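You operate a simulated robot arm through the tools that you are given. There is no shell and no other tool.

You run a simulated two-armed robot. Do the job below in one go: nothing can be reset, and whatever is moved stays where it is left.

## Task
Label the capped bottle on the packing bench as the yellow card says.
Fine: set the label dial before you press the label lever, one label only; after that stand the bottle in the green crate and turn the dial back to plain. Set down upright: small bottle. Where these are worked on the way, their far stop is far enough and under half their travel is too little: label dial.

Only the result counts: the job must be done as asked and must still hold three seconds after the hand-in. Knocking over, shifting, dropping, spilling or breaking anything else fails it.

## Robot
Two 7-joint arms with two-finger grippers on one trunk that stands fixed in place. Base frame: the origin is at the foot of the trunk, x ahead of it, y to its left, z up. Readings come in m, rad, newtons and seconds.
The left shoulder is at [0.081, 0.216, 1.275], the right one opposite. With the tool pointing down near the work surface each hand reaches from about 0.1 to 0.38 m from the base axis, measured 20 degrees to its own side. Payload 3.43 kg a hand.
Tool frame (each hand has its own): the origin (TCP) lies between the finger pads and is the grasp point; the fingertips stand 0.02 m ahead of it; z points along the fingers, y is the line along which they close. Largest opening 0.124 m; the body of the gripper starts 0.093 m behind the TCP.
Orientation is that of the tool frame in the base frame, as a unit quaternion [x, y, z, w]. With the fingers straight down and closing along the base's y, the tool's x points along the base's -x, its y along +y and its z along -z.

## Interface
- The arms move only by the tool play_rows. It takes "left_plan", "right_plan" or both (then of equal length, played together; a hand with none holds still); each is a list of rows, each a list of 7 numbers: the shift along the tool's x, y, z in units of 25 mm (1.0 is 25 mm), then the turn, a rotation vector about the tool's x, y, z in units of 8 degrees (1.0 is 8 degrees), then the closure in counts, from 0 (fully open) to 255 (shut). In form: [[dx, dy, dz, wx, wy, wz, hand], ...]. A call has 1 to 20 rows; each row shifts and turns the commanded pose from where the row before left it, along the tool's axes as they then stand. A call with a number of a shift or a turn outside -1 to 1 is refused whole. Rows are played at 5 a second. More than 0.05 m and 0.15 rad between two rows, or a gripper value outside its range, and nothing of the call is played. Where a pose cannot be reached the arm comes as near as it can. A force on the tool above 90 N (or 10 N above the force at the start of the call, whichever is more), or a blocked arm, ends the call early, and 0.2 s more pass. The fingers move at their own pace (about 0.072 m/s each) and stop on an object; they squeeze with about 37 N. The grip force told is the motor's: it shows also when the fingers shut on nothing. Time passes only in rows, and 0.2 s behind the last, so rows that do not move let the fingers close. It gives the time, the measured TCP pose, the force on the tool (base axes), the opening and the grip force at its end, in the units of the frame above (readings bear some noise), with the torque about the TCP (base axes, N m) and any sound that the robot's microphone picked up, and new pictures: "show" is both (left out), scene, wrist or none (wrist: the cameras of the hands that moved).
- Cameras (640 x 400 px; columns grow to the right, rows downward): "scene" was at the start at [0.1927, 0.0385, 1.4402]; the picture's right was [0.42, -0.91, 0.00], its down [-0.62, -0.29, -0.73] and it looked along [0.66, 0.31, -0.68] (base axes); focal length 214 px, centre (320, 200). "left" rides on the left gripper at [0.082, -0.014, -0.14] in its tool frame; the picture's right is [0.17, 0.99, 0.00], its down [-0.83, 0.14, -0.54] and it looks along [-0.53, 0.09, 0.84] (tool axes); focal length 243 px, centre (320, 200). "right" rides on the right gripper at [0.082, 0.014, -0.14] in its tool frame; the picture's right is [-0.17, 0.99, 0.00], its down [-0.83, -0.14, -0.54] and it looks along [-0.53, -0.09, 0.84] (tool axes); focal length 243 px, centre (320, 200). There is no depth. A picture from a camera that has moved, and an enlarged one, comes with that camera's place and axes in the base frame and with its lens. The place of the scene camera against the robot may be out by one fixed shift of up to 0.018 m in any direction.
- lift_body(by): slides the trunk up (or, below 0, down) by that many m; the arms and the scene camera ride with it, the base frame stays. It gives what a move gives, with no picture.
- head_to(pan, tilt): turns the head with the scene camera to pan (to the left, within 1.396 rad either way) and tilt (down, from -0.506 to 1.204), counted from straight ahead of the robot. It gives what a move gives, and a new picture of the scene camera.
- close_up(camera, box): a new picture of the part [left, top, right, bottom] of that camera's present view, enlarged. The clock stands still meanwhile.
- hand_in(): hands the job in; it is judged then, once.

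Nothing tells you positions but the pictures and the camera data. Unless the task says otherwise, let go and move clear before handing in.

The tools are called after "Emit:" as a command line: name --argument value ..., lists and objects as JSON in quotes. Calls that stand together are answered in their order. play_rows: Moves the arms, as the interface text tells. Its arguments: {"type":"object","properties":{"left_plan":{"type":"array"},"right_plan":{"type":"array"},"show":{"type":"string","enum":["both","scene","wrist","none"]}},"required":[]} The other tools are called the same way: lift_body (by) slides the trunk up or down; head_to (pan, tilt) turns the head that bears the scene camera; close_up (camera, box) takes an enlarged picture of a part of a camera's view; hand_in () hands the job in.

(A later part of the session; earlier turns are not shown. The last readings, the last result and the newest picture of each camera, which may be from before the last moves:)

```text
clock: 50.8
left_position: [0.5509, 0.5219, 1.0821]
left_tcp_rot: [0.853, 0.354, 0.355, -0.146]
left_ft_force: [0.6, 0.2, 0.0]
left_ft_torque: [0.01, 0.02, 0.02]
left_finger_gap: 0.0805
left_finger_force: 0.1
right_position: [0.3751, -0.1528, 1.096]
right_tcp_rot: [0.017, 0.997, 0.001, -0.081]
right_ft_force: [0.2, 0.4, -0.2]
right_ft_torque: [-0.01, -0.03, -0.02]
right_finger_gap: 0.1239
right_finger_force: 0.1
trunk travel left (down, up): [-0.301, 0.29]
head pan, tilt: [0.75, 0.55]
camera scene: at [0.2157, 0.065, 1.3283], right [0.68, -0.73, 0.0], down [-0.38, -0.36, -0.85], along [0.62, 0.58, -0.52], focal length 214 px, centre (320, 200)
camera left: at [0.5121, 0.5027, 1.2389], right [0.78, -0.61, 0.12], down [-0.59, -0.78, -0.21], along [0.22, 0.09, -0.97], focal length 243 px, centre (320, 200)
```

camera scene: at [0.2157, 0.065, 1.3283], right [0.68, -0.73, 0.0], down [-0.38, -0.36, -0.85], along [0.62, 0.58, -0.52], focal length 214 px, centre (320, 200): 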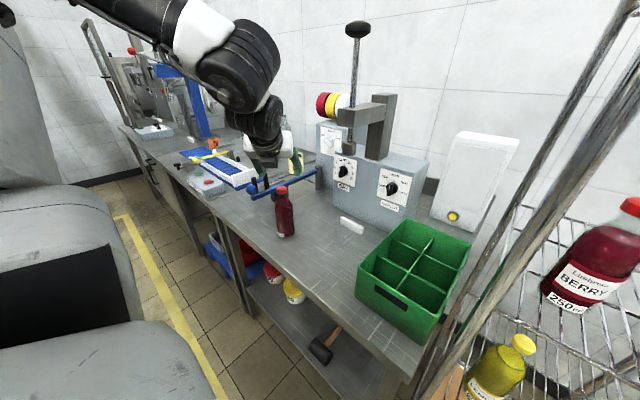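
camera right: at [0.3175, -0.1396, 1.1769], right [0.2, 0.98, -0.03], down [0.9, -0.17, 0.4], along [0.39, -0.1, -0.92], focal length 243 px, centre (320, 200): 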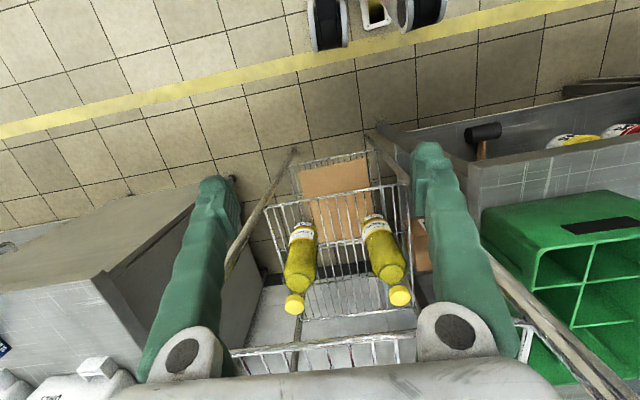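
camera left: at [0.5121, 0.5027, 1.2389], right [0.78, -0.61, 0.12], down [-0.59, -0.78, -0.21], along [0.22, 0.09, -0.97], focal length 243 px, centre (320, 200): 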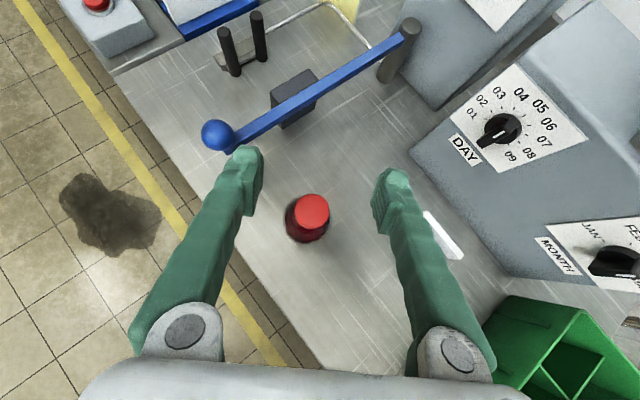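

This view shows the slot clearly from above. I zoom in to measure pegs, pad and lever.

Emit:
close_up --camera "left" --box '[190, 0, 430, 160]'

Emit:
close_up --camera "left" --box '[250, 150, 370, 260]'

Emit:
close_up --camera "scene" --box '[230, 140, 340, 250]'

```text
2.50 times, centred on (310, 80) of left
camera zoom: at [0.5121, 0.5027, 1.2389], right [0.78, -0.61, 0.12], down [-0.59, -0.78, -0.21], along [0.22, 0.09, -0.97], focal length 606 px, centre (345, 500)
```

zoom: 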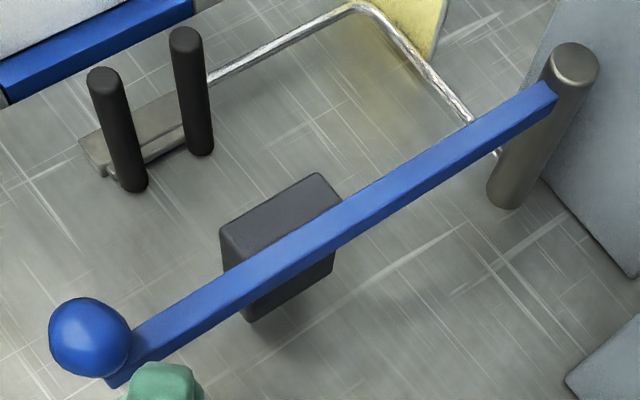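

```text
3.64 times, centred on (310, 205) of left
camera zoom: at [0.5121, 0.5027, 1.2389], right [0.78, -0.61, 0.12], down [-0.59, -0.78, -0.21], along [0.22, 0.09, -0.97], focal length 882 px, centre (356, 182)
```

zoom: 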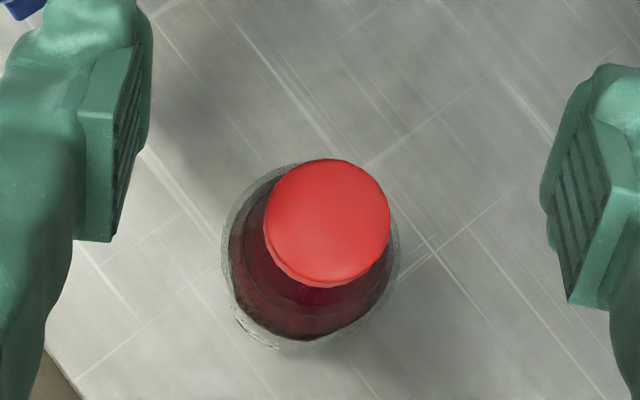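

```text
3.64 times, centred on (285, 195) of scene
camera zoom: at [0.2157, 0.065, 1.3283], right [0.68, -0.73, 0.0], down [-0.38, -0.36, -0.85], along [0.62, 0.58, -0.52], focal length 780 px, centre (447, 218)
```

zoom: 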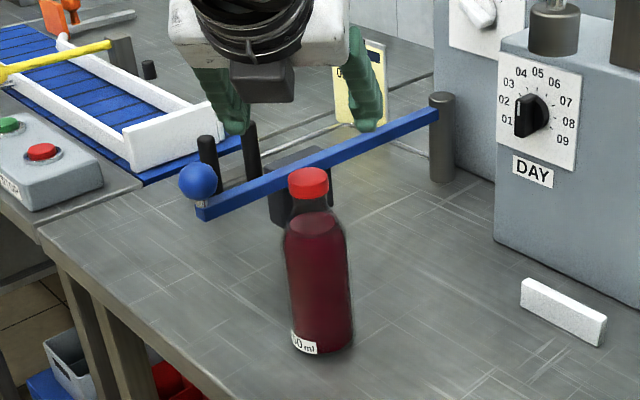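

Measured in this view:
- The pegs stand at (0.616, 0.793) and (0.669, 0.793).
- The pad face is at y≈0.69, x 0.617–0.685.
- The bench top is about 0.867.
- So the bottle nests at about (0.643, 0.770).

I descend with the tilted hand and grip the cap.

Emit:
play_rows --left_plan '[[-0.68, 0, 0.64, 0, 0, 0, 90], [-0.68, 0, 0.64, 0, 0, 0, 110], [-0.67, 0, 0.64, 0, 0, 0, 130], [0, 0, 0, 0, 0, 0, 150], [0, 0, 0, 0, 0, 0, 150]]' --show "wrist"

Emit:
close_up --camera "scene" --box '[230, 140, 340, 250]'

Emit:
close_up --camera "left" --box '[250, 120, 390, 250]'

```text
clock: 52.0
left_position: [0.551, 0.5187, 1.0115]
left_tcp_rot: [0.854, 0.355, 0.353, -0.145]
left_ft_force: [-0.1, 0.6, -0.7]
left_ft_torque: [-0.03, -0.01, -0.01]
left_finger_gap: 0.0514
left_finger_force: 0.0
right_position: [0.3755, -0.1532, 1.096]
right_tcp_rot: [0.017, 0.997, 0.0, -0.081]
right_ft_force: [-0.6, -1.0, -0.1]
right_ft_torque: [0.02, 0.03, 0.0]
right_finger_gap: 0.1242
right_finger_force: 0.1
trunk travel left (down, up): [-0.301, 0.29]
head pan, tilt: [0.75, 0.55]
camera left: at [0.5119, 0.4999, 1.167], right [0.78, -0.61, 0.12], down [-0.59, -0.78, -0.2], along [0.22, 0.09, -0.97], focal length 243 px, centre (320, 200)
```

left: 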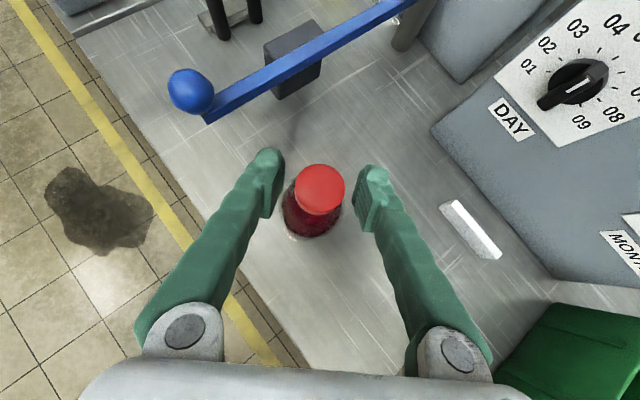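

```text
3.64 times, centred on (285, 195) of scene
camera zoom: at [0.2158, 0.0651, 1.3283], right [0.68, -0.73, 0.0], down [-0.38, -0.36, -0.85], along [0.62, 0.58, -0.52], focal length 780 px, centre (447, 218)
```

zoom: 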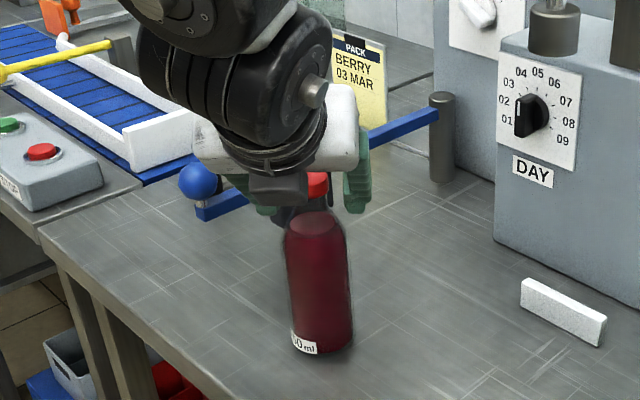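

```text
3.08 times, centred on (320, 185) of left
camera zoom: at [0.5119, 0.4999, 1.167], right [0.78, -0.61, 0.12], down [-0.59, -0.78, -0.2], along [0.22, 0.09, -0.97], focal length 746 px, centre (320, 246)
```

zoom: 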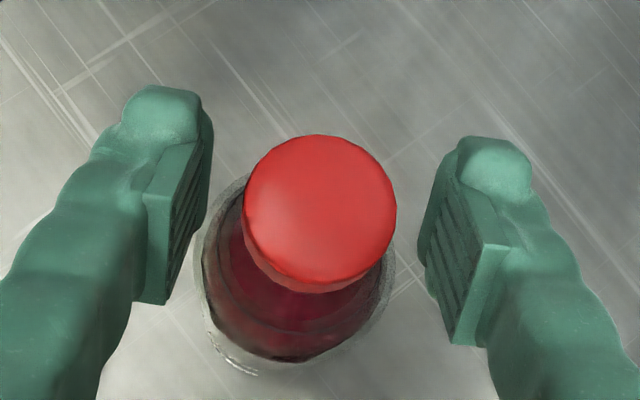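

Centred. Closing on the cap.

Emit:
play_rows --left_plan '[[0, 0, 0, 0, 0, 0, 180], [0, 0, 0, 0, 0, 0, 220], [0, 0, 0, 0, 0, 0, 255], [0, 0, 0, 0, 0, 0, 255], [0, 0, 0, 0, 0, 0, 255]]' --show "wrist"

Emit:
close_up --camera "scene" --box '[230, 140, 340, 250]'

```text
clock: 53.2
left_position: [0.5511, 0.5188, 1.0107]
left_tcp_rot: [0.854, 0.355, 0.353, -0.145]
left_ft_force: [-0.4, 0.5, 0.0]
left_ft_torque: [0.01, -0.03, 0.0]
left_finger_gap: 0.0268
left_finger_force: 36.7
right_position: [0.3758, -0.1534, 1.0957]
right_tcp_rot: [0.017, 0.997, 0.0, -0.082]
right_ft_force: [0.3, 0.0, 0.6]
right_ft_torque: [0.03, 0.0, -0.02]
right_finger_gap: 0.1241
right_finger_force: 0.0
trunk travel left (down, up): [-0.301, 0.29]
head pan, tilt: [0.75, 0.55]
camera left: at [0.5118, 0.5, 1.1672], right [0.78, -0.61, 0.12], down [-0.59, -0.78, -0.2], along [0.22, 0.09, -0.97], focal length 243 px, centre (320, 200)
```

left: 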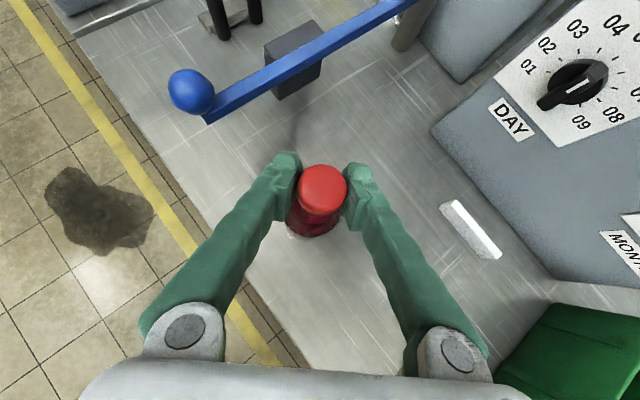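

```text
3.64 times, centred on (285, 195) of scene
camera zoom: at [0.2156, 0.0652, 1.3283], right [0.68, -0.73, 0.0], down [-0.38, -0.36, -0.85], along [0.62, 0.58, -0.52], focal length 780 px, centre (447, 218)
```

zoom: 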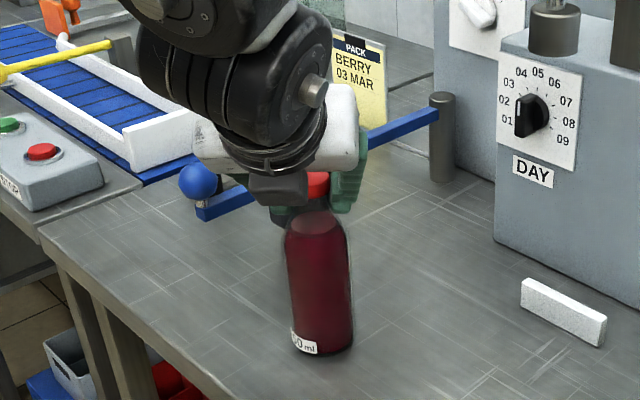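

Gripped without disturbance. I lift it straight up 0.115 m.

Emit:
play_rows --left_plan '[[0.3, 0, -0.3, 0, 0, 0, 255], [0.5, 0, -0.5, 0, 0, 0, 255], [0.6, 0, -0.6, 0, 0, 0, 255], [0.6, 0, -0.6, 0, 0, 0, 255], [0.6, 0, -0.6, 0, 0, 0, 255], [0.65, 0, -0.65, 0, 0, 0, 255]]'

Emit:
close_up --camera "scene" --box '[210, 100, 340, 230]'

```text
clock: 54.6
left_position: [0.5491, 0.5212, 1.1281]
left_tcp_rot: [0.853, 0.355, 0.353, -0.146]
left_ft_force: [-1.6, -0.5, -5.0]
left_ft_torque: [0.02, 0.01, 0.0]
left_finger_gap: 0.0269
left_finger_force: 37.1
right_position: [0.3754, -0.1525, 1.0964]
right_tcp_rot: [0.017, 0.997, 0.0, -0.081]
right_ft_force: [0.7, 0.0, 0.6]
right_ft_torque: [-0.01, -0.01, -0.03]
right_finger_gap: 0.124
right_finger_force: 0.0
trunk travel left (down, up): [-0.301, 0.29]
head pan, tilt: [0.75, 0.55]
camera scene: at [0.2153, 0.0652, 1.3284], right [0.68, -0.73, 0.0], down [-0.38, -0.36, -0.85], along [0.62, 0.58, -0.52], focal length 214 px, centre (320, 200)
camera left: at [0.511, 0.5015, 1.2847], right [0.78, -0.61, 0.12], down [-0.59, -0.78, -0.2], along [0.22, 0.09, -0.97], focal length 243 px, centre (320, 200)
```

scene: 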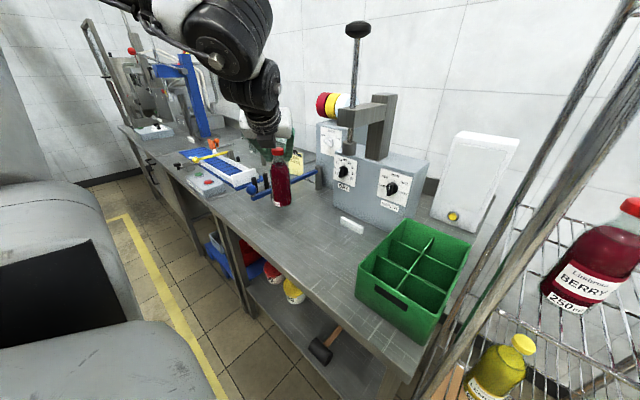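
left: 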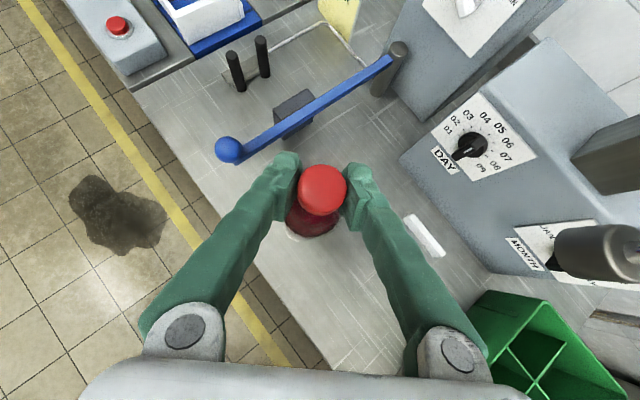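

```text
3.08 times, centred on (275, 165) of scene
camera zoom: at [0.2153, 0.0652, 1.3284], right [0.68, -0.73, 0.0], down [-0.38, -0.36, -0.85], along [0.62, 0.58, -0.52], focal length 660 px, centre (458, 308)
```

zoom: 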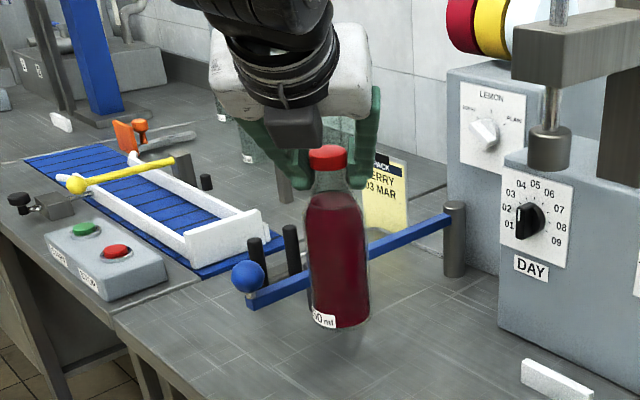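

The bottle hangs upright. I carry it diagonally over the lever to above the slot.

Emit:
play_rows --left_plan '[[0.3, -0.18, 0.3, 0, 0, 0, 255], [0.56, -0.35, 0.56, 0, 0, 0, 255], [0.56, -0.35, 0.56, 0, 0, 0, 255], [0.56, -0.35, 0.56, 0, 0, 0, 255], [0.56, -0.35, 0.56, 0, 0, 0, 255], [0.56, -0.35, 0.56, 0, 0, 0, 255], [0.56, -0.35, 0.56, 0, 0, 0, 255], [0.56, -0.35, 0.56, 0, 0, 0, 255], [0.56, -0.35, 0.56, 0, 0, 0, 255], [0.56, -0.35, 0.56, 0, 0, 0, 255], [0.56, -0.35, 0.56, 0, 0, 0, 255], [0.56, -0.35, 0.56, 0, 0, 0, 255], [0.28, -0.18, 0.28, 0, 0, 0, 255], [0, 0, 0, 0, 0, 0, 255]]'

```text
clock: 57.6
left_position: [0.6419, 0.7641, 1.127]
left_tcp_rot: [0.854, 0.355, 0.353, -0.144]
left_ft_force: [-0.8, 0.0, -4.2]
left_ft_torque: [0.01, -0.02, 0.01]
left_finger_gap: 0.0266
left_finger_force: 37.4
right_position: [0.3749, -0.1526, 1.0948]
right_tcp_rot: [0.017, 0.997, 0.0, -0.081]
right_ft_force: [0.3, 0.3, -0.3]
right_ft_torque: [0.0, -0.01, 0.02]
right_finger_gap: 0.1237
right_finger_force: 0.0
trunk travel left (down, up): [-0.301, 0.29]
head pan, tilt: [0.75, 0.55]
camera scene: at [0.216, 0.0655, 1.3282], right [0.68, -0.73, 0.0], down [-0.38, -0.36, -0.85], along [0.62, 0.58, -0.52], focal length 214 px, centre (320, 200)
camera left: at [0.6038, 0.7461, 1.283], right [0.78, -0.61, 0.12], down [-0.59, -0.78, -0.2], along [0.22, 0.09, -0.97], focal length 243 px, centre (320, 200)
```

scene: 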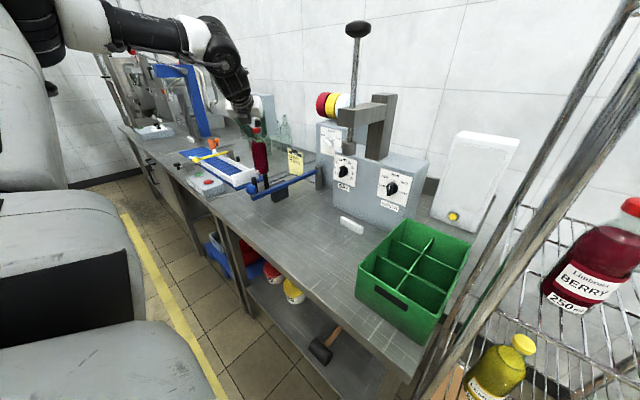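
left: 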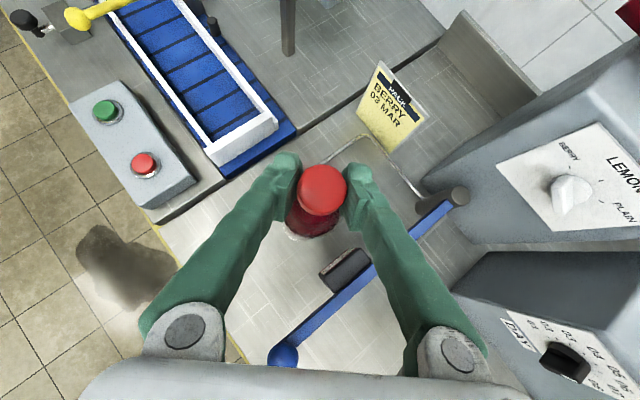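

Reached. I check the bottle's place against the pegs before lowering.

Emit:
close_up --camera "left" --box '[240, 120, 420, 290]'

Emit:
close_up --camera "scene" --box '[210, 100, 330, 220]'

```text
2.35 times, centred on (330, 205) of left
camera zoom: at [0.6038, 0.7461, 1.283], right [0.78, -0.61, 0.12], down [-0.59, -0.78, -0.2], along [0.22, 0.09, -0.97], focal length 571 px, centre (296, 188)
```

zoom: 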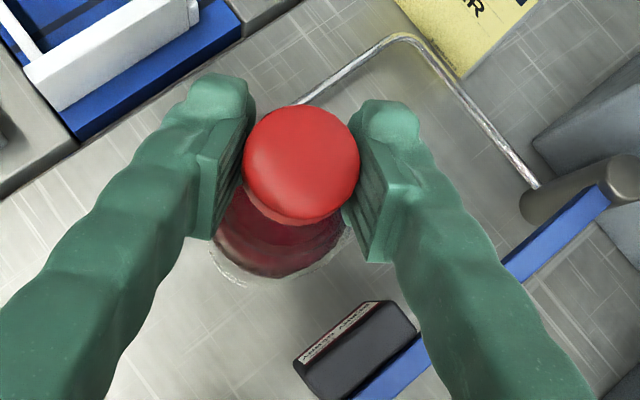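

```text
3.33 times, centred on (270, 160) of scene
camera zoom: at [0.216, 0.0655, 1.3282], right [0.68, -0.73, 0.0], down [-0.38, -0.36, -0.85], along [0.62, 0.58, -0.52], focal length 715 px, centre (487, 333)
```

zoom: 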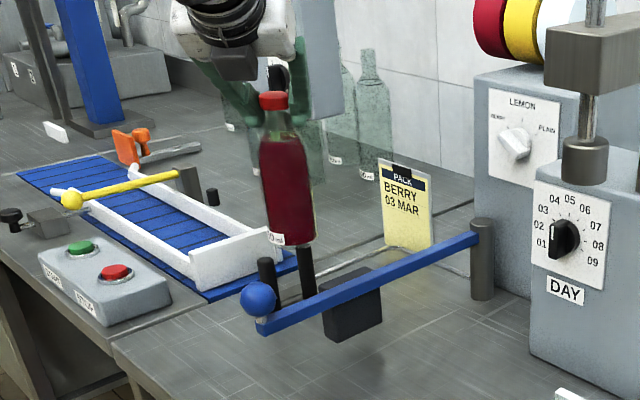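

Several views agree that the pegs are at y≈0.79, so I shift 7 mm back from them and lower the bottle to just above the bench.

Emit:
play_rows --left_plan '[[-0.14, 0.2, -0.14, 0, 0, 0, 255], [-0.4, 0, 0.4, 0, 0, 0, 255], [-0.55, 0, 0.55, 0, 0, 0, 255], [-0.55, 0, 0.55, 0, 0, 0, 255], [-0.55, 0, 0.55, 0, 0, 0, 255], [-0.55, 0, 0.55, 0, 0, 0, 255], [-0.4, 0, 0.4, 0, 0, 0, 255], [0, 0, 0, 0, 0, 0, 255]]'

Emit:
close_up --camera "scene" --box '[210, 110, 330, 220]'

Emit:
close_up --camera "left" --box '[240, 120, 420, 290]'

```text
clock: 59.4
left_position: [0.6436, 0.7566, 1.0207]
left_tcp_rot: [0.854, 0.354, 0.354, -0.144]
left_ft_force: [0.1, 0.1, -5.3]
left_ft_torque: [-0.01, 0.01, 0.0]
left_finger_gap: 0.0267
left_finger_force: 37.0
right_position: [0.3754, -0.1526, 1.096]
right_tcp_rot: [0.016, 0.997, -0.001, -0.082]
right_ft_force: [1.0, 0.1, -0.4]
right_ft_torque: [-0.03, 0.01, 0.0]
right_finger_gap: 0.124
right_finger_force: 0.1
trunk travel left (down, up): [-0.301, 0.29]
head pan, tilt: [0.75, 0.55]
camera scene: at [0.216, 0.0654, 1.3283], right [0.68, -0.73, 0.0], down [-0.38, -0.36, -0.85], along [0.62, 0.58, -0.52], focal length 214 px, centre (320, 200)
camera left: at [0.6052, 0.7374, 1.1776], right [0.78, -0.61, 0.12], down [-0.59, -0.78, -0.2], along [0.22, 0.09, -0.97], focal length 243 px, centre (320, 200)
```

scene: 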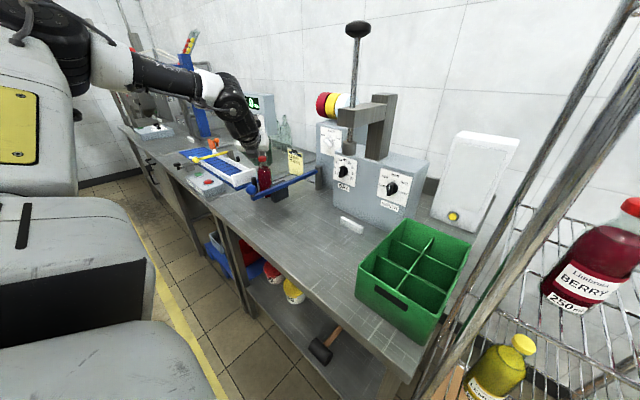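
left: 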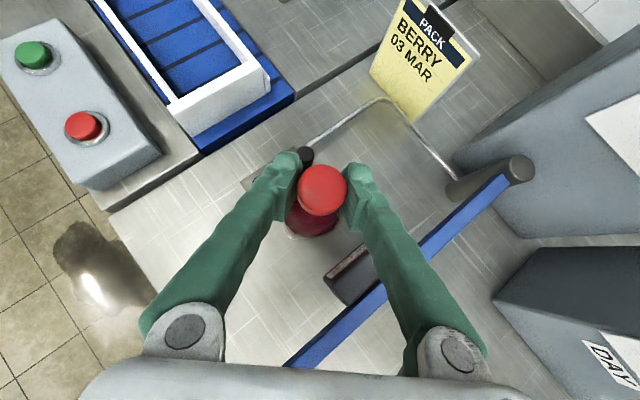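

```text
3.64 times, centred on (270, 165) of scene
camera zoom: at [0.216, 0.0654, 1.3283], right [0.68, -0.73, 0.0], down [-0.38, -0.36, -0.85], along [0.62, 0.58, -0.52], focal length 780 px, centre (502, 327)
```

zoom: 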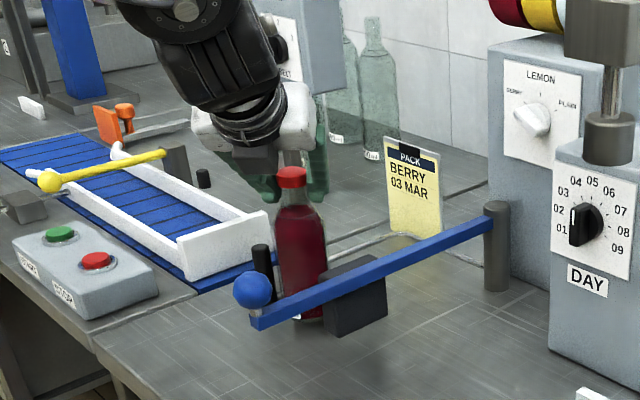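

```text
2.35 times, centred on (330, 205) of left
camera zoom: at [0.6052, 0.7374, 1.1776], right [0.78, -0.61, 0.12], down [-0.59, -0.78, -0.2], along [0.22, 0.09, -0.97], focal length 571 px, centre (296, 188)
```

zoom: 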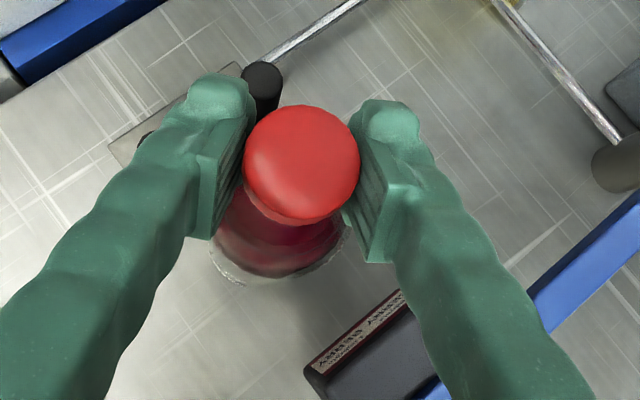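

The bottle is in the slot with one peg visible just beyond it. I ease it down to the bench.

Emit:
play_rows --left_plan '[[-0.15, 0, 0.15, 0, 0, 0, 255], [-0.07, 0, 0.07, 0, 0, 0, 255], [0, 0, 0, 0, 0, 0, 255]]' --show "none"

Emit:
play_rows --left_plan '[[-0.05, 0, 0.05, 0, 0, 0, 255], [0, 0, 0, 0, 0, 0, 255]]' --show "none"

```text
clock: 60.2
left_position: [0.643, 0.757, 1.012]
left_tcp_rot: [0.853, 0.354, 0.354, -0.146]
left_ft_force: [-0.6, -0.2, -4.3]
left_ft_torque: [0.03, 0.0, 0.02]
left_finger_gap: 0.0267
left_finger_force: 37.5
right_position: [0.3761, -0.1526, 1.0948]
right_tcp_rot: [0.016, 0.997, -0.001, -0.08]
right_ft_force: [0.1, 0.4, -1.0]
right_ft_torque: [0.01, 0.02, 0.04]
right_finger_gap: 0.1238
right_finger_force: 0.1
trunk travel left (down, up): [-0.301, 0.29]
head pan, tilt: [0.75, 0.55]
```

```text
clock: 60.8
left_position: [0.6434, 0.7564, 1.0113]
left_tcp_rot: [0.854, 0.354, 0.352, -0.146]
left_ft_force: [0.5, 0.8, -4.7]
left_ft_torque: [0.02, -0.01, 0.03]
left_finger_gap: 0.0268
left_finger_force: 36.9
right_position: [0.3751, -0.1526, 1.0956]
right_tcp_rot: [0.016, 0.997, 0.0, -0.081]
right_ft_force: [0.4, 0.6, 0.9]
right_ft_torque: [0.01, -0.01, -0.01]
right_finger_gap: 0.1241
right_finger_force: 0.1
trunk travel left (down, up): [-0.301, 0.29]
head pan, tilt: [0.75, 0.55]
```

Just above the bench. I nudge it toward the pegs in small steps, watching the sideways force.

Emit:
play_rows --left_plan '[[0.06, -0.085, 0.06, 0, 0, 0, 255], [0.06, -0.085, 0.06, 0, 0, 0, 255], [0, 0, 0, 0, 0, 0, 255]]' --show "none"

Emit:
play_rows --left_plan '[[0.06, -0.085, 0.06, 0, 0, 0, 255], [0, 0, 0, 0, 0, 0, 255]]' --show "none"

Emit:
play_rows --left_plan '[[0.04, -0.057, 0.04, 0, 0, 0, 255], [0, 0, 0, 0, 0, 0, 255]]' --show "both"

```text
clock: 61.6
left_position: [0.6427, 0.7634, 1.0097]
left_tcp_rot: [0.854, 0.355, 0.353, -0.145]
left_ft_force: [0.3, -0.4, -3.8]
left_ft_torque: [-0.1, -0.09, 0.03]
left_finger_gap: 0.0268
left_finger_force: 36.9
right_position: [0.3764, -0.1537, 1.0946]
right_tcp_rot: [0.016, 0.997, -0.001, -0.081]
right_ft_force: [0.2, 0.5, 0.0]
right_ft_torque: [-0.04, 0.01, 0.02]
right_finger_gap: 0.1241
right_finger_force: 0.0
trunk travel left (down, up): [-0.301, 0.29]
head pan, tilt: [0.75, 0.55]
```

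```text
clock: 62.2
left_position: [0.6427, 0.7663, 1.0099]
left_tcp_rot: [0.853, 0.355, 0.353, -0.147]
left_ft_force: [-0.8, -1.1, -1.2]
left_ft_torque: [-0.14, -0.02, 0.0]
left_finger_gap: 0.0265
left_finger_force: 36.9
right_position: [0.376, -0.1533, 1.0956]
right_tcp_rot: [0.016, 0.997, 0.0, -0.081]
right_ft_force: [0.4, 0.5, 0.2]
right_ft_torque: [-0.03, -0.02, 0.01]
right_finger_gap: 0.1239
right_finger_force: 0.0
trunk travel left (down, up): [-0.301, 0.29]
head pan, tilt: [0.75, 0.55]
```

```text
clock: 62.8
left_position: [0.6438, 0.7668, 1.0112]
left_tcp_rot: [0.854, 0.354, 0.353, -0.145]
left_ft_force: [-0.7, -0.7, -2.2]
left_ft_torque: [-0.22, 0.01, -0.05]
left_finger_gap: 0.0265
left_finger_force: 36.9
right_position: [0.3756, -0.1539, 1.0961]
right_tcp_rot: [0.016, 0.997, 0.0, -0.081]
right_ft_force: [0.8, 0.0, 0.9]
right_ft_torque: [0.03, 0.0, -0.01]
right_finger_gap: 0.1241
right_finger_force: 0.1
trunk travel left (down, up): [-0.301, 0.29]
head pan, tilt: [0.75, 0.55]
camera scene: at [0.2157, 0.0651, 1.3283], right [0.68, -0.73, 0.0], down [-0.38, -0.36, -0.85], along [0.62, 0.58, -0.52], focal length 214 px, centre (320, 200)
camera left: at [0.6045, 0.7487, 1.1674], right [0.78, -0.61, 0.12], down [-0.59, -0.78, -0.2], along [0.22, 0.09, -0.97], focal length 243 px, centre (320, 200)
```

scene: 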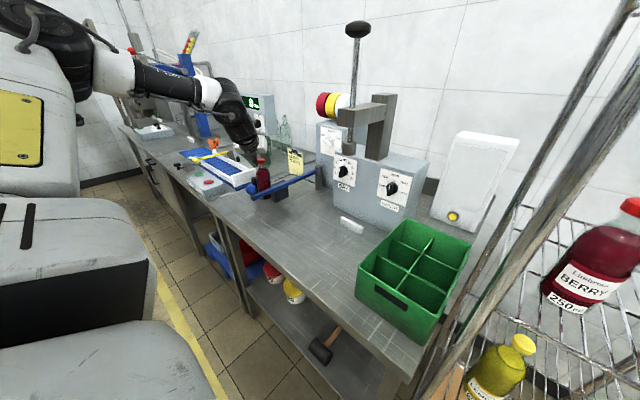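
left: 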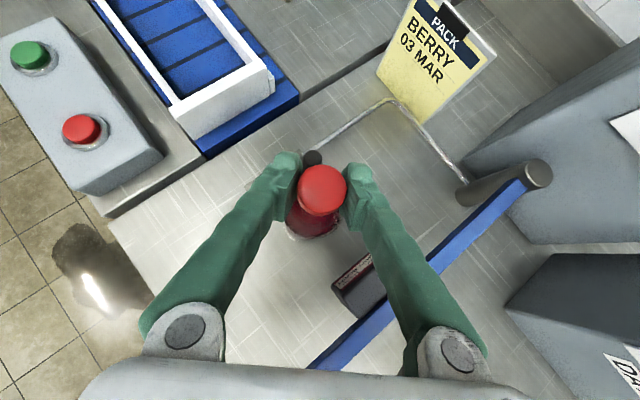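

The bottle is touching/near the pegs and resting on the bench. I let it down fully, open, and lift the hand straight up.

Emit:
play_rows --left_plan '[[-0.03, 0, 0.03, 0, 0, 0, 255], [0, 0, 0, 0, 0, 0, 220], [0, 0, 0, 0, 0, 0, 190], [0, 0, 0, 0, 0, 0, 160], [0, 0, 0, 0, 0, 0, 130], [0, 0, 0, 0, 0, 0, 130], [0.3, 0, -0.3, 0, 0, 0, 130], [0.6, 0, -0.6, 0, 0, 0, 130], [0.7, 0, -0.7, 0, 0, 0, 130], [0.7, 0, -0.7, 0, 0, 0, 130]]'

Emit:
close_up --camera "scene" --box '[210, 110, 330, 220]'

Emit:
close_up --camera "left" --box '[240, 120, 420, 290]'

```text
clock: 65.0
left_position: [0.6411, 0.7673, 1.091]
left_tcp_rot: [0.853, 0.355, 0.353, -0.145]
left_ft_force: [0.6, 0.5, 0.0]
left_ft_torque: [-0.02, 0.02, 0.02]
left_finger_gap: 0.0609
left_finger_force: 0.0
right_position: [0.3748, -0.1543, 1.0957]
right_tcp_rot: [0.016, 0.997, 0.0, -0.081]
right_ft_force: [-0.8, -0.2, 0.4]
right_ft_torque: [0.01, 0.02, 0.03]
right_finger_gap: 0.1238
right_finger_force: 0.0
trunk travel left (down, up): [-0.301, 0.29]
head pan, tilt: [0.75, 0.55]
camera scene: at [0.2152, 0.0645, 1.3284], right [0.68, -0.73, 0.0], down [-0.38, -0.36, -0.85], along [0.62, 0.58, -0.52], focal length 214 px, centre (320, 200)
camera left: at [0.6034, 0.7486, 1.2476], right [0.78, -0.61, 0.12], down [-0.59, -0.78, -0.2], along [0.22, 0.09, -0.97], focal length 243 px, centre (320, 200)
```

scene: 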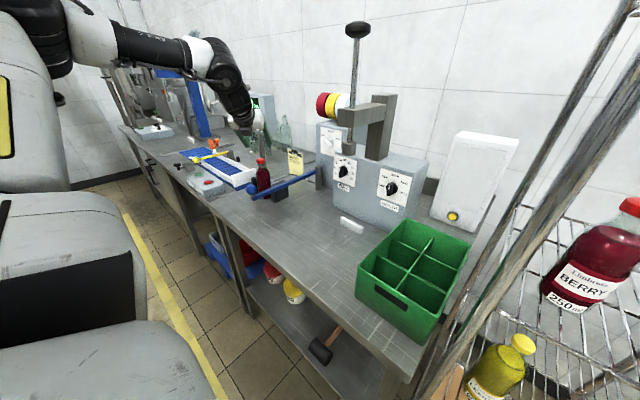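
left: 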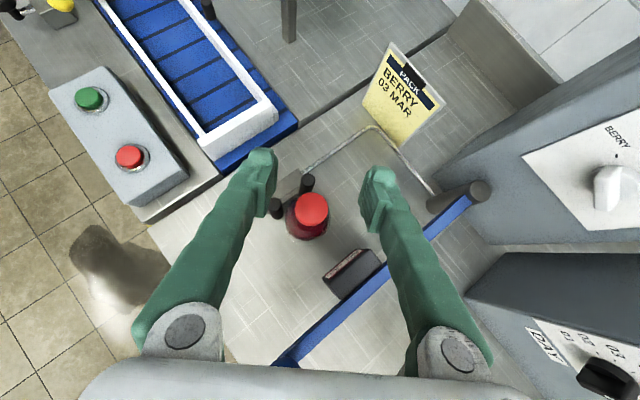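

```text
3.64 times, centred on (270, 165) of scene
camera zoom: at [0.2152, 0.0645, 1.3284], right [0.68, -0.73, 0.0], down [-0.38, -0.36, -0.85], along [0.62, 0.58, -0.52], focal length 780 px, centre (502, 327)
```

zoom: 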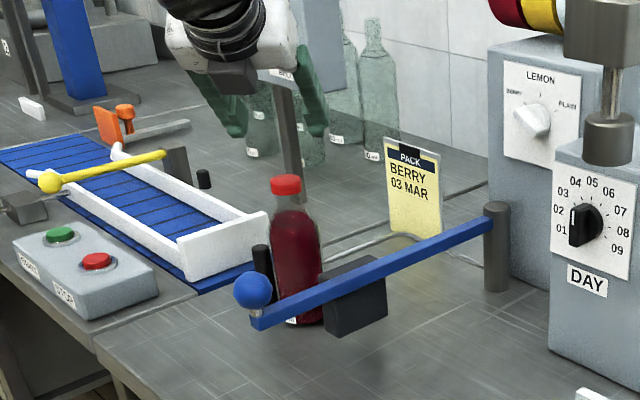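

```text
2.35 times, centred on (330, 205) of left
camera zoom: at [0.6034, 0.7486, 1.2476], right [0.78, -0.61, 0.12], down [-0.59, -0.78, -0.2], along [0.22, 0.09, -0.97], focal length 571 px, centre (296, 188)
```

zoom: 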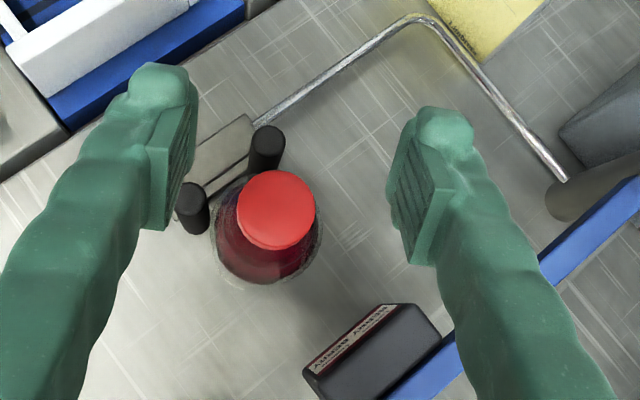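

The bottle stands upright against both pegs, and the pad carries a BERRY label. Next I bring the hand over the lever ball, yaw it so that the fingers straddle the ball along y, and will push the lever with the ball caged between the fingers.

Emit:
play_rows --left_plan '[[0.2, 0, -0.6, 0, 0, 0, 130], [-0.73, -0.03, -0.78, 0, 0, 0, 130], [-0.73, -0.03, -0.78, 0, 0, 0, 130], [-0.73, -0.03, -0.78, 0, 0, 0, 130], [-0.73, -0.03, -0.78, 0, 0, 0, 130], [-0.73, -0.03, -0.78, 0, 0, 0, 130], [-0.55, -0.02, -0.63, 0, 0, 0, 130], [0, 0, 0, -0.663, 0, 0.663, 130], [0, 0, 0, -0.663, 0, 0.663, 130], [0, 0, 0, -0.663, 0, 0.663, 130], [0, 0, 0, -0.663, 0, 0.663, 130], [0, 0, 0, -0.663, 0, 0.663, 130], [0, 0, 0, -0.663, 0, 0.663, 130], [0, 0, 0, 0, 0, 0, 130]]'

```text
clock: 68.0
left_position: [0.5249, 0.6572, 1.1105]
left_tcp_rot: [0.924, 0.0, 0.383, 0.002]
left_ft_force: [1.0, 0.8, 0.1]
left_ft_torque: [-0.02, -0.01, -0.02]
left_finger_gap: 0.0607
left_finger_force: 0.0
right_position: [0.3744, -0.154, 1.0949]
right_tcp_rot: [0.017, 0.996, 0.001, -0.083]
right_ft_force: [-0.1, -0.5, 0.3]
right_ft_torque: [0.01, -0.02, 0.04]
right_finger_gap: 0.1241
right_finger_force: 0.1
trunk travel left (down, up): [-0.301, 0.29]
head pan, tilt: [0.75, 0.55]
camera scene: at [0.2156, 0.0647, 1.3283], right [0.68, -0.73, 0.0], down [-0.38, -0.36, -0.85], along [0.62, 0.58, -0.52], focal length 214 px, centre (320, 200)
camera left: at [0.4848, 0.6704, 1.2681], right [0.12, -0.99, 0.12], down [-0.97, -0.14, -0.21], along [0.22, -0.09, -0.97], focal length 243 px, centre (320, 200)
```

scene: 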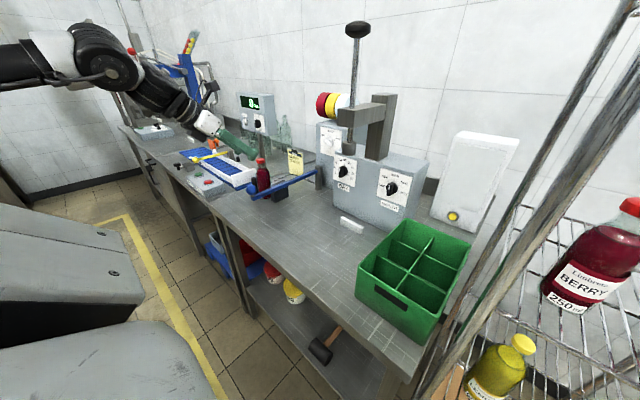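
left: 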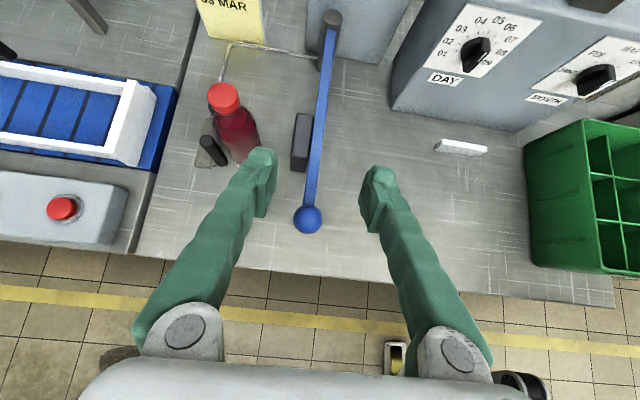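

The ball is exactly between the fingers. I lower the hand to straddle it.

Emit:
play_rows --left_plan '[[-0.7, 0.05, 0.7, 0, 0, 0, 130], [-0.7, 0, 0.7, 0, 0, 0, 130], [-0.7, 0, 0.7, 0, 0, 0, 130], [-0.7, 0, 0.7, 0, 0, 0, 130], [-0.6, 0, 0.6, 0, 0, 0, 130], [-0.35, 0, 0.35, 0, 0, 0, 130], [0, 0, 0, 0, 0, 0, 130]]'

Emit:
close_up --camera "left" --box '[220, 60, 420, 260]'

Emit:
close_up --camera "scene" --box '[200, 110, 330, 220]'

```text
clock: 69.6
left_position: [0.5259, 0.6568, 0.9778]
left_tcp_rot: [0.924, 0.001, 0.383, 0.002]
left_ft_force: [-0.6, -0.3, -0.2]
left_ft_torque: [-0.01, -0.01, -0.02]
left_finger_gap: 0.0611
left_finger_force: 0.0
right_position: [0.375, -0.1534, 1.096]
right_tcp_rot: [0.017, 0.997, 0.001, -0.081]
right_ft_force: [0.5, 0.5, -0.4]
right_ft_torque: [0.02, 0.01, -0.02]
right_finger_gap: 0.1242
right_finger_force: 0.1
trunk travel left (down, up): [-0.301, 0.29]
head pan, tilt: [0.75, 0.55]
camera scene: at [0.2154, 0.0649, 1.3284], right [0.68, -0.73, 0.0], down [-0.38, -0.36, -0.85], along [0.62, 0.58, -0.52], focal length 214 px, centre (320, 200)
camera left: at [0.4847, 0.6703, 1.134], right [0.12, -0.99, 0.12], down [-0.97, -0.14, -0.21], along [0.22, -0.09, -0.97], focal length 243 px, centre (320, 200)
```

scene: 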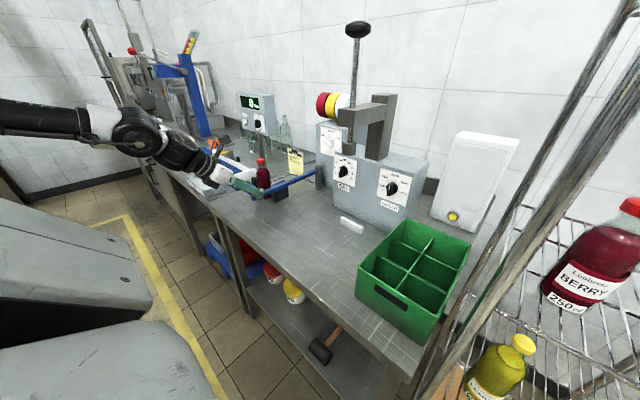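
left: 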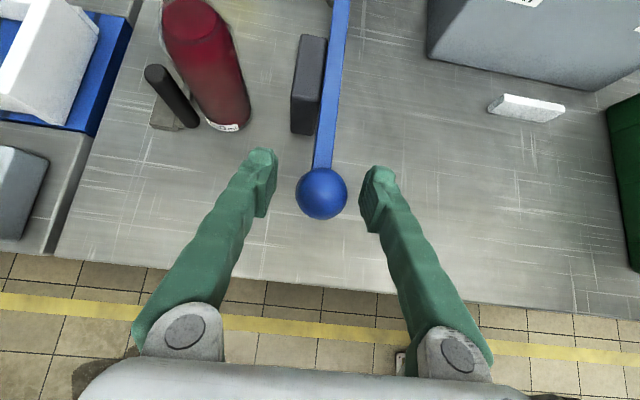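

```text
2.00 times, centred on (320, 160) of left
camera zoom: at [0.4847, 0.6703, 1.134], right [0.12, -0.99, 0.12], down [-0.97, -0.14, -0.21], along [0.22, -0.09, -0.97], focal length 485 px, centre (320, 280)
```

zoom: 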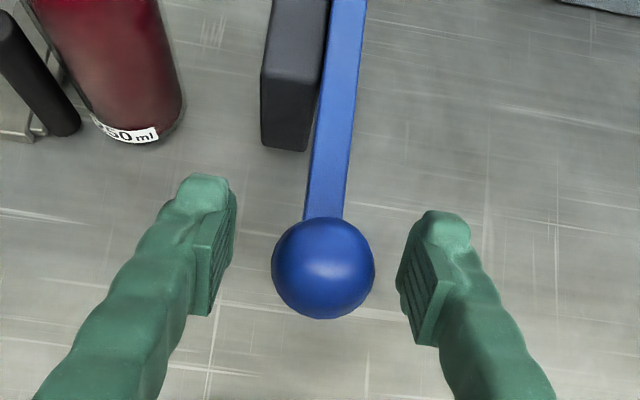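

```text
3.64 times, centred on (265, 165) of scene
camera zoom: at [0.2154, 0.0649, 1.3284], right [0.68, -0.73, 0.0], down [-0.38, -0.36, -0.85], along [0.62, 0.58, -0.52], focal length 780 px, centre (520, 327)
```

zoom: 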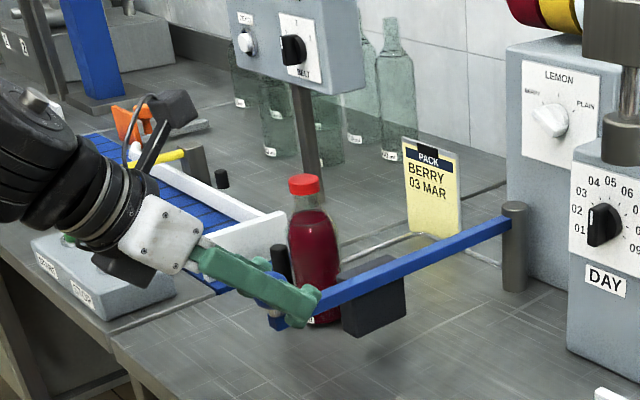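

The ball is caged. I narrow the cage a bit and swing the lever toward the bottle, first most of the way in free travel.

Emit:
play_rows --left_plan '[[0, 0, 0, 0, 0, 0, 160], [0, 0, 0, 0, 0, 0, 160], [0, -0.3, 0, 0, 0, 0, 160], [0, -0.4, 0, 0, 0, 0, 160], [0.02, -0.4, 0.02, 0, 0, 0, 160], [0.03, -0.4, 0.03, 0, 0, 0, 160], [0.04, -0.4, 0.04, 0, 0, 0, 160], [0.04, -0.4, 0.04, 0, 0, 0, 160]]'

Emit:
close_up --camera "left" --box '[180, 0, 420, 240]'

```text
clock: 71.4
left_position: [0.5316, 0.7132, 0.9794]
left_tcp_rot: [0.924, 0.001, 0.383, 0.001]
left_ft_force: [-0.2, -0.9, -0.7]
left_ft_torque: [0.0, 0.03, -0.03]
left_finger_gap: 0.0467
left_finger_force: 0.1
right_position: [0.3763, -0.1528, 1.0965]
right_tcp_rot: [0.016, 0.997, 0.0, -0.081]
right_ft_force: [-0.7, -0.5, 0.6]
right_ft_torque: [0.01, -0.03, 0.01]
right_finger_gap: 0.124
right_finger_force: 0.0
trunk travel left (down, up): [-0.301, 0.29]
head pan, tilt: [0.75, 0.55]
camera scene: at [0.2157, 0.0651, 1.3283], right [0.68, -0.73, 0.0], down [-0.38, -0.36, -0.85], along [0.62, 0.58, -0.52], focal length 214 px, centre (320, 200)
camera left: at [0.4897, 0.7277, 1.1359], right [0.12, -0.99, 0.12], down [-0.97, -0.14, -0.21], along [0.22, -0.09, -0.97], focal length 243 px, centre (320, 200)
```

scene: 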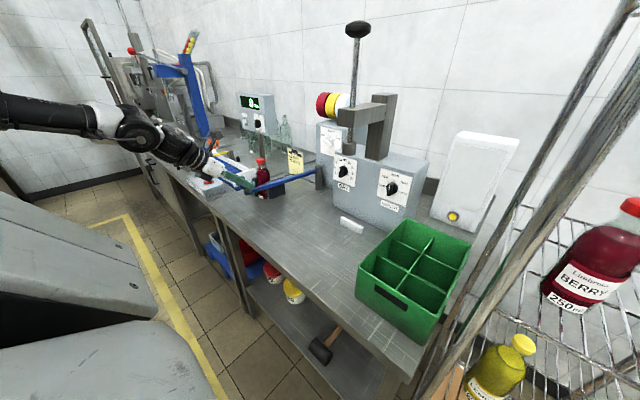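
left: 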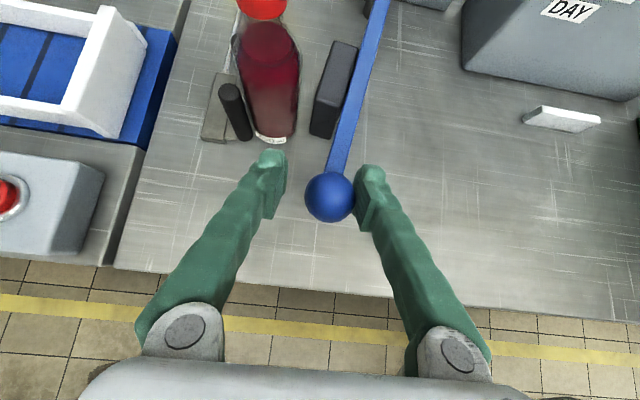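

```text
1.67 times, centred on (300, 120) of left
camera zoom: at [0.4897, 0.7277, 1.1359], right [0.12, -0.99, 0.12], down [-0.97, -0.14, -0.21], along [0.22, -0.09, -0.97], focal length 404 px, centre (353, 333)
```

zoom: 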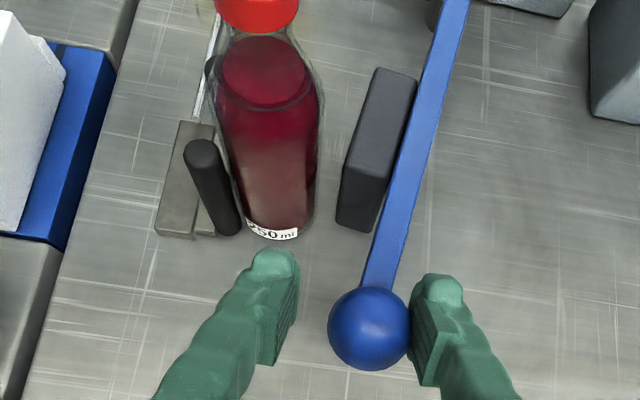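

The lever swings easily. Continuing in smaller steps toward contact.

Emit:
play_rows --left_plan '[[0.03, -0.2, 0.03, 0, 0, 0, 160], [0.03, -0.2, 0.03, 0, 0, 0, 160], [0.03, -0.2, 0.03, 0, 0, 0, 160], [0, 0, 0, 0, 0, 0, 160]]' --show "wrist"

Emit:
close_up --camera "left" --box '[180, 0, 420, 240]'

```text
clock: 72.4
left_position: [0.5341, 0.7277, 0.9779]
left_tcp_rot: [0.924, 0.001, 0.383, 0.001]
left_ft_force: [0.0, -2.3, -0.1]
left_ft_torque: [0.02, 0.0, 0.01]
left_finger_gap: 0.0472
left_finger_force: 0.2
right_position: [0.3751, -0.153, 1.0957]
right_tcp_rot: [0.017, 0.997, 0.001, -0.081]
right_ft_force: [0.1, -0.5, -0.5]
right_ft_torque: [0.01, 0.03, -0.01]
right_finger_gap: 0.1241
right_finger_force: 0.1
trunk travel left (down, up): [-0.301, 0.29]
head pan, tilt: [0.75, 0.55]
camera left: at [0.4929, 0.7415, 1.1354], right [0.12, -0.99, 0.12], down [-0.97, -0.14, -0.21], along [0.22, -0.09, -0.97], focal length 243 px, centre (320, 200)
```

left: 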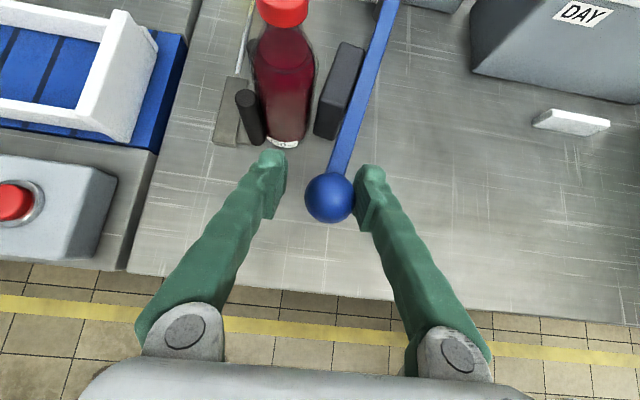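

```text
1.67 times, centred on (300, 120) of left
camera zoom: at [0.4929, 0.7415, 1.1354], right [0.12, -0.99, 0.12], down [-0.97, -0.14, -0.21], along [0.22, -0.09, -0.97], focal length 404 px, centre (353, 333)
```

zoom: 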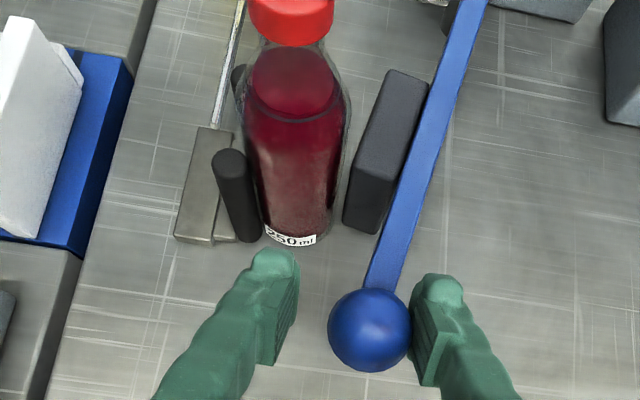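

Nearly touching. I press on in small steps and watch force and sound.

Emit:
play_rows --left_plan '[[0.02, -0.15, 0.02, 0, 0, 0, 160], [0.02, -0.15, 0.02, 0, 0, 0, 160], [0.02, -0.15, 0.02, 0, 0, 0, 160]]' --show "none"

Emit:
play_rows --left_plan '[[0.02, -0.12, 0.02, 0, 0, 0, 160], [0, 0, 0, 0, 0, 0, 160]]' --show "wrist"

Emit:
close_up --camera "left" --box '[180, 0, 420, 240]'

```text
clock: 73.2
left_position: [0.5361, 0.7368, 0.9789]
left_tcp_rot: [0.924, 0.001, 0.382, 0.002]
left_ft_force: [-1.9, -5.8, -1.9]
left_ft_torque: [-0.02, 0.02, -0.05]
left_finger_gap: 0.0496
left_finger_force: 2.9
right_position: [0.3757, -0.1545, 1.0955]
right_tcp_rot: [0.017, 0.997, 0.001, -0.081]
right_ft_force: [0.9, 0.4, -1.0]
right_ft_torque: [0.02, 0.0, 0.02]
right_finger_gap: 0.1243
right_finger_force: 0.0
trunk travel left (down, up): [-0.301, 0.29]
head pan, tilt: [0.75, 0.55]
```

```text
clock: 73.8
left_position: [0.537, 0.7384, 0.9782]
left_tcp_rot: [0.924, -0.001, 0.383, 0.003]
left_ft_force: [-4.1, -12.7, -2.6]
left_ft_torque: [0.06, 0.0, -0.12]
left_finger_gap: 0.0532
left_finger_force: 6.1
right_position: [0.3748, -0.1546, 1.0958]
right_tcp_rot: [0.017, 0.997, 0.001, -0.082]
right_ft_force: [0.7, 0.4, 0.2]
right_ft_torque: [0.01, -0.02, 0.01]
right_finger_gap: 0.1239
right_finger_force: 0.0
trunk travel left (down, up): [-0.301, 0.29]
head pan, tilt: [0.75, 0.55]
camera left: at [0.496, 0.7536, 1.1352], right [0.12, -0.99, 0.12], down [-0.97, -0.14, -0.2], along [0.22, -0.09, -0.97], focal length 243 px, centre (320, 200)
```

left: 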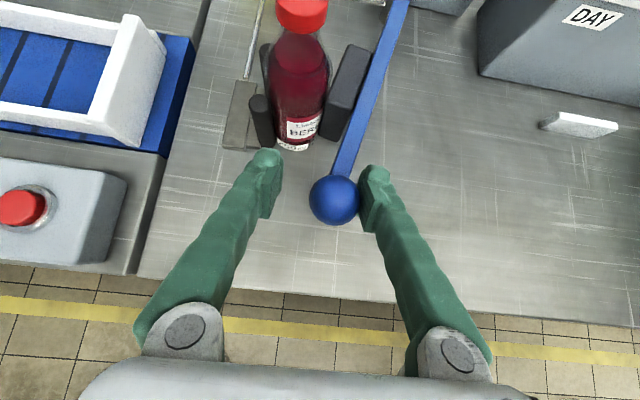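

```text
1.67 times, centred on (300, 120) of left
camera zoom: at [0.496, 0.7536, 1.1352], right [0.12, -0.99, 0.12], down [-0.97, -0.14, -0.2], along [0.22, -0.09, -0.97], focal length 404 px, centre (353, 333)
```

zoom: 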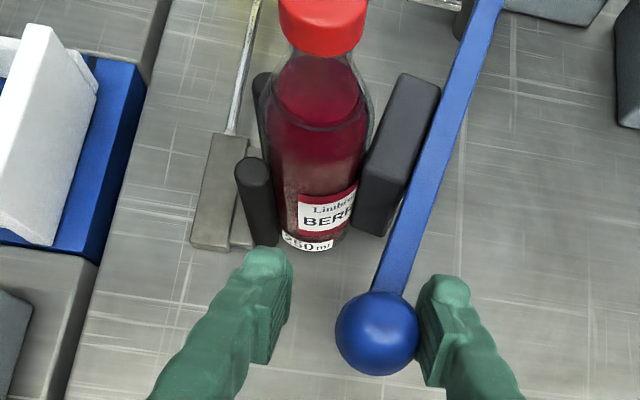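

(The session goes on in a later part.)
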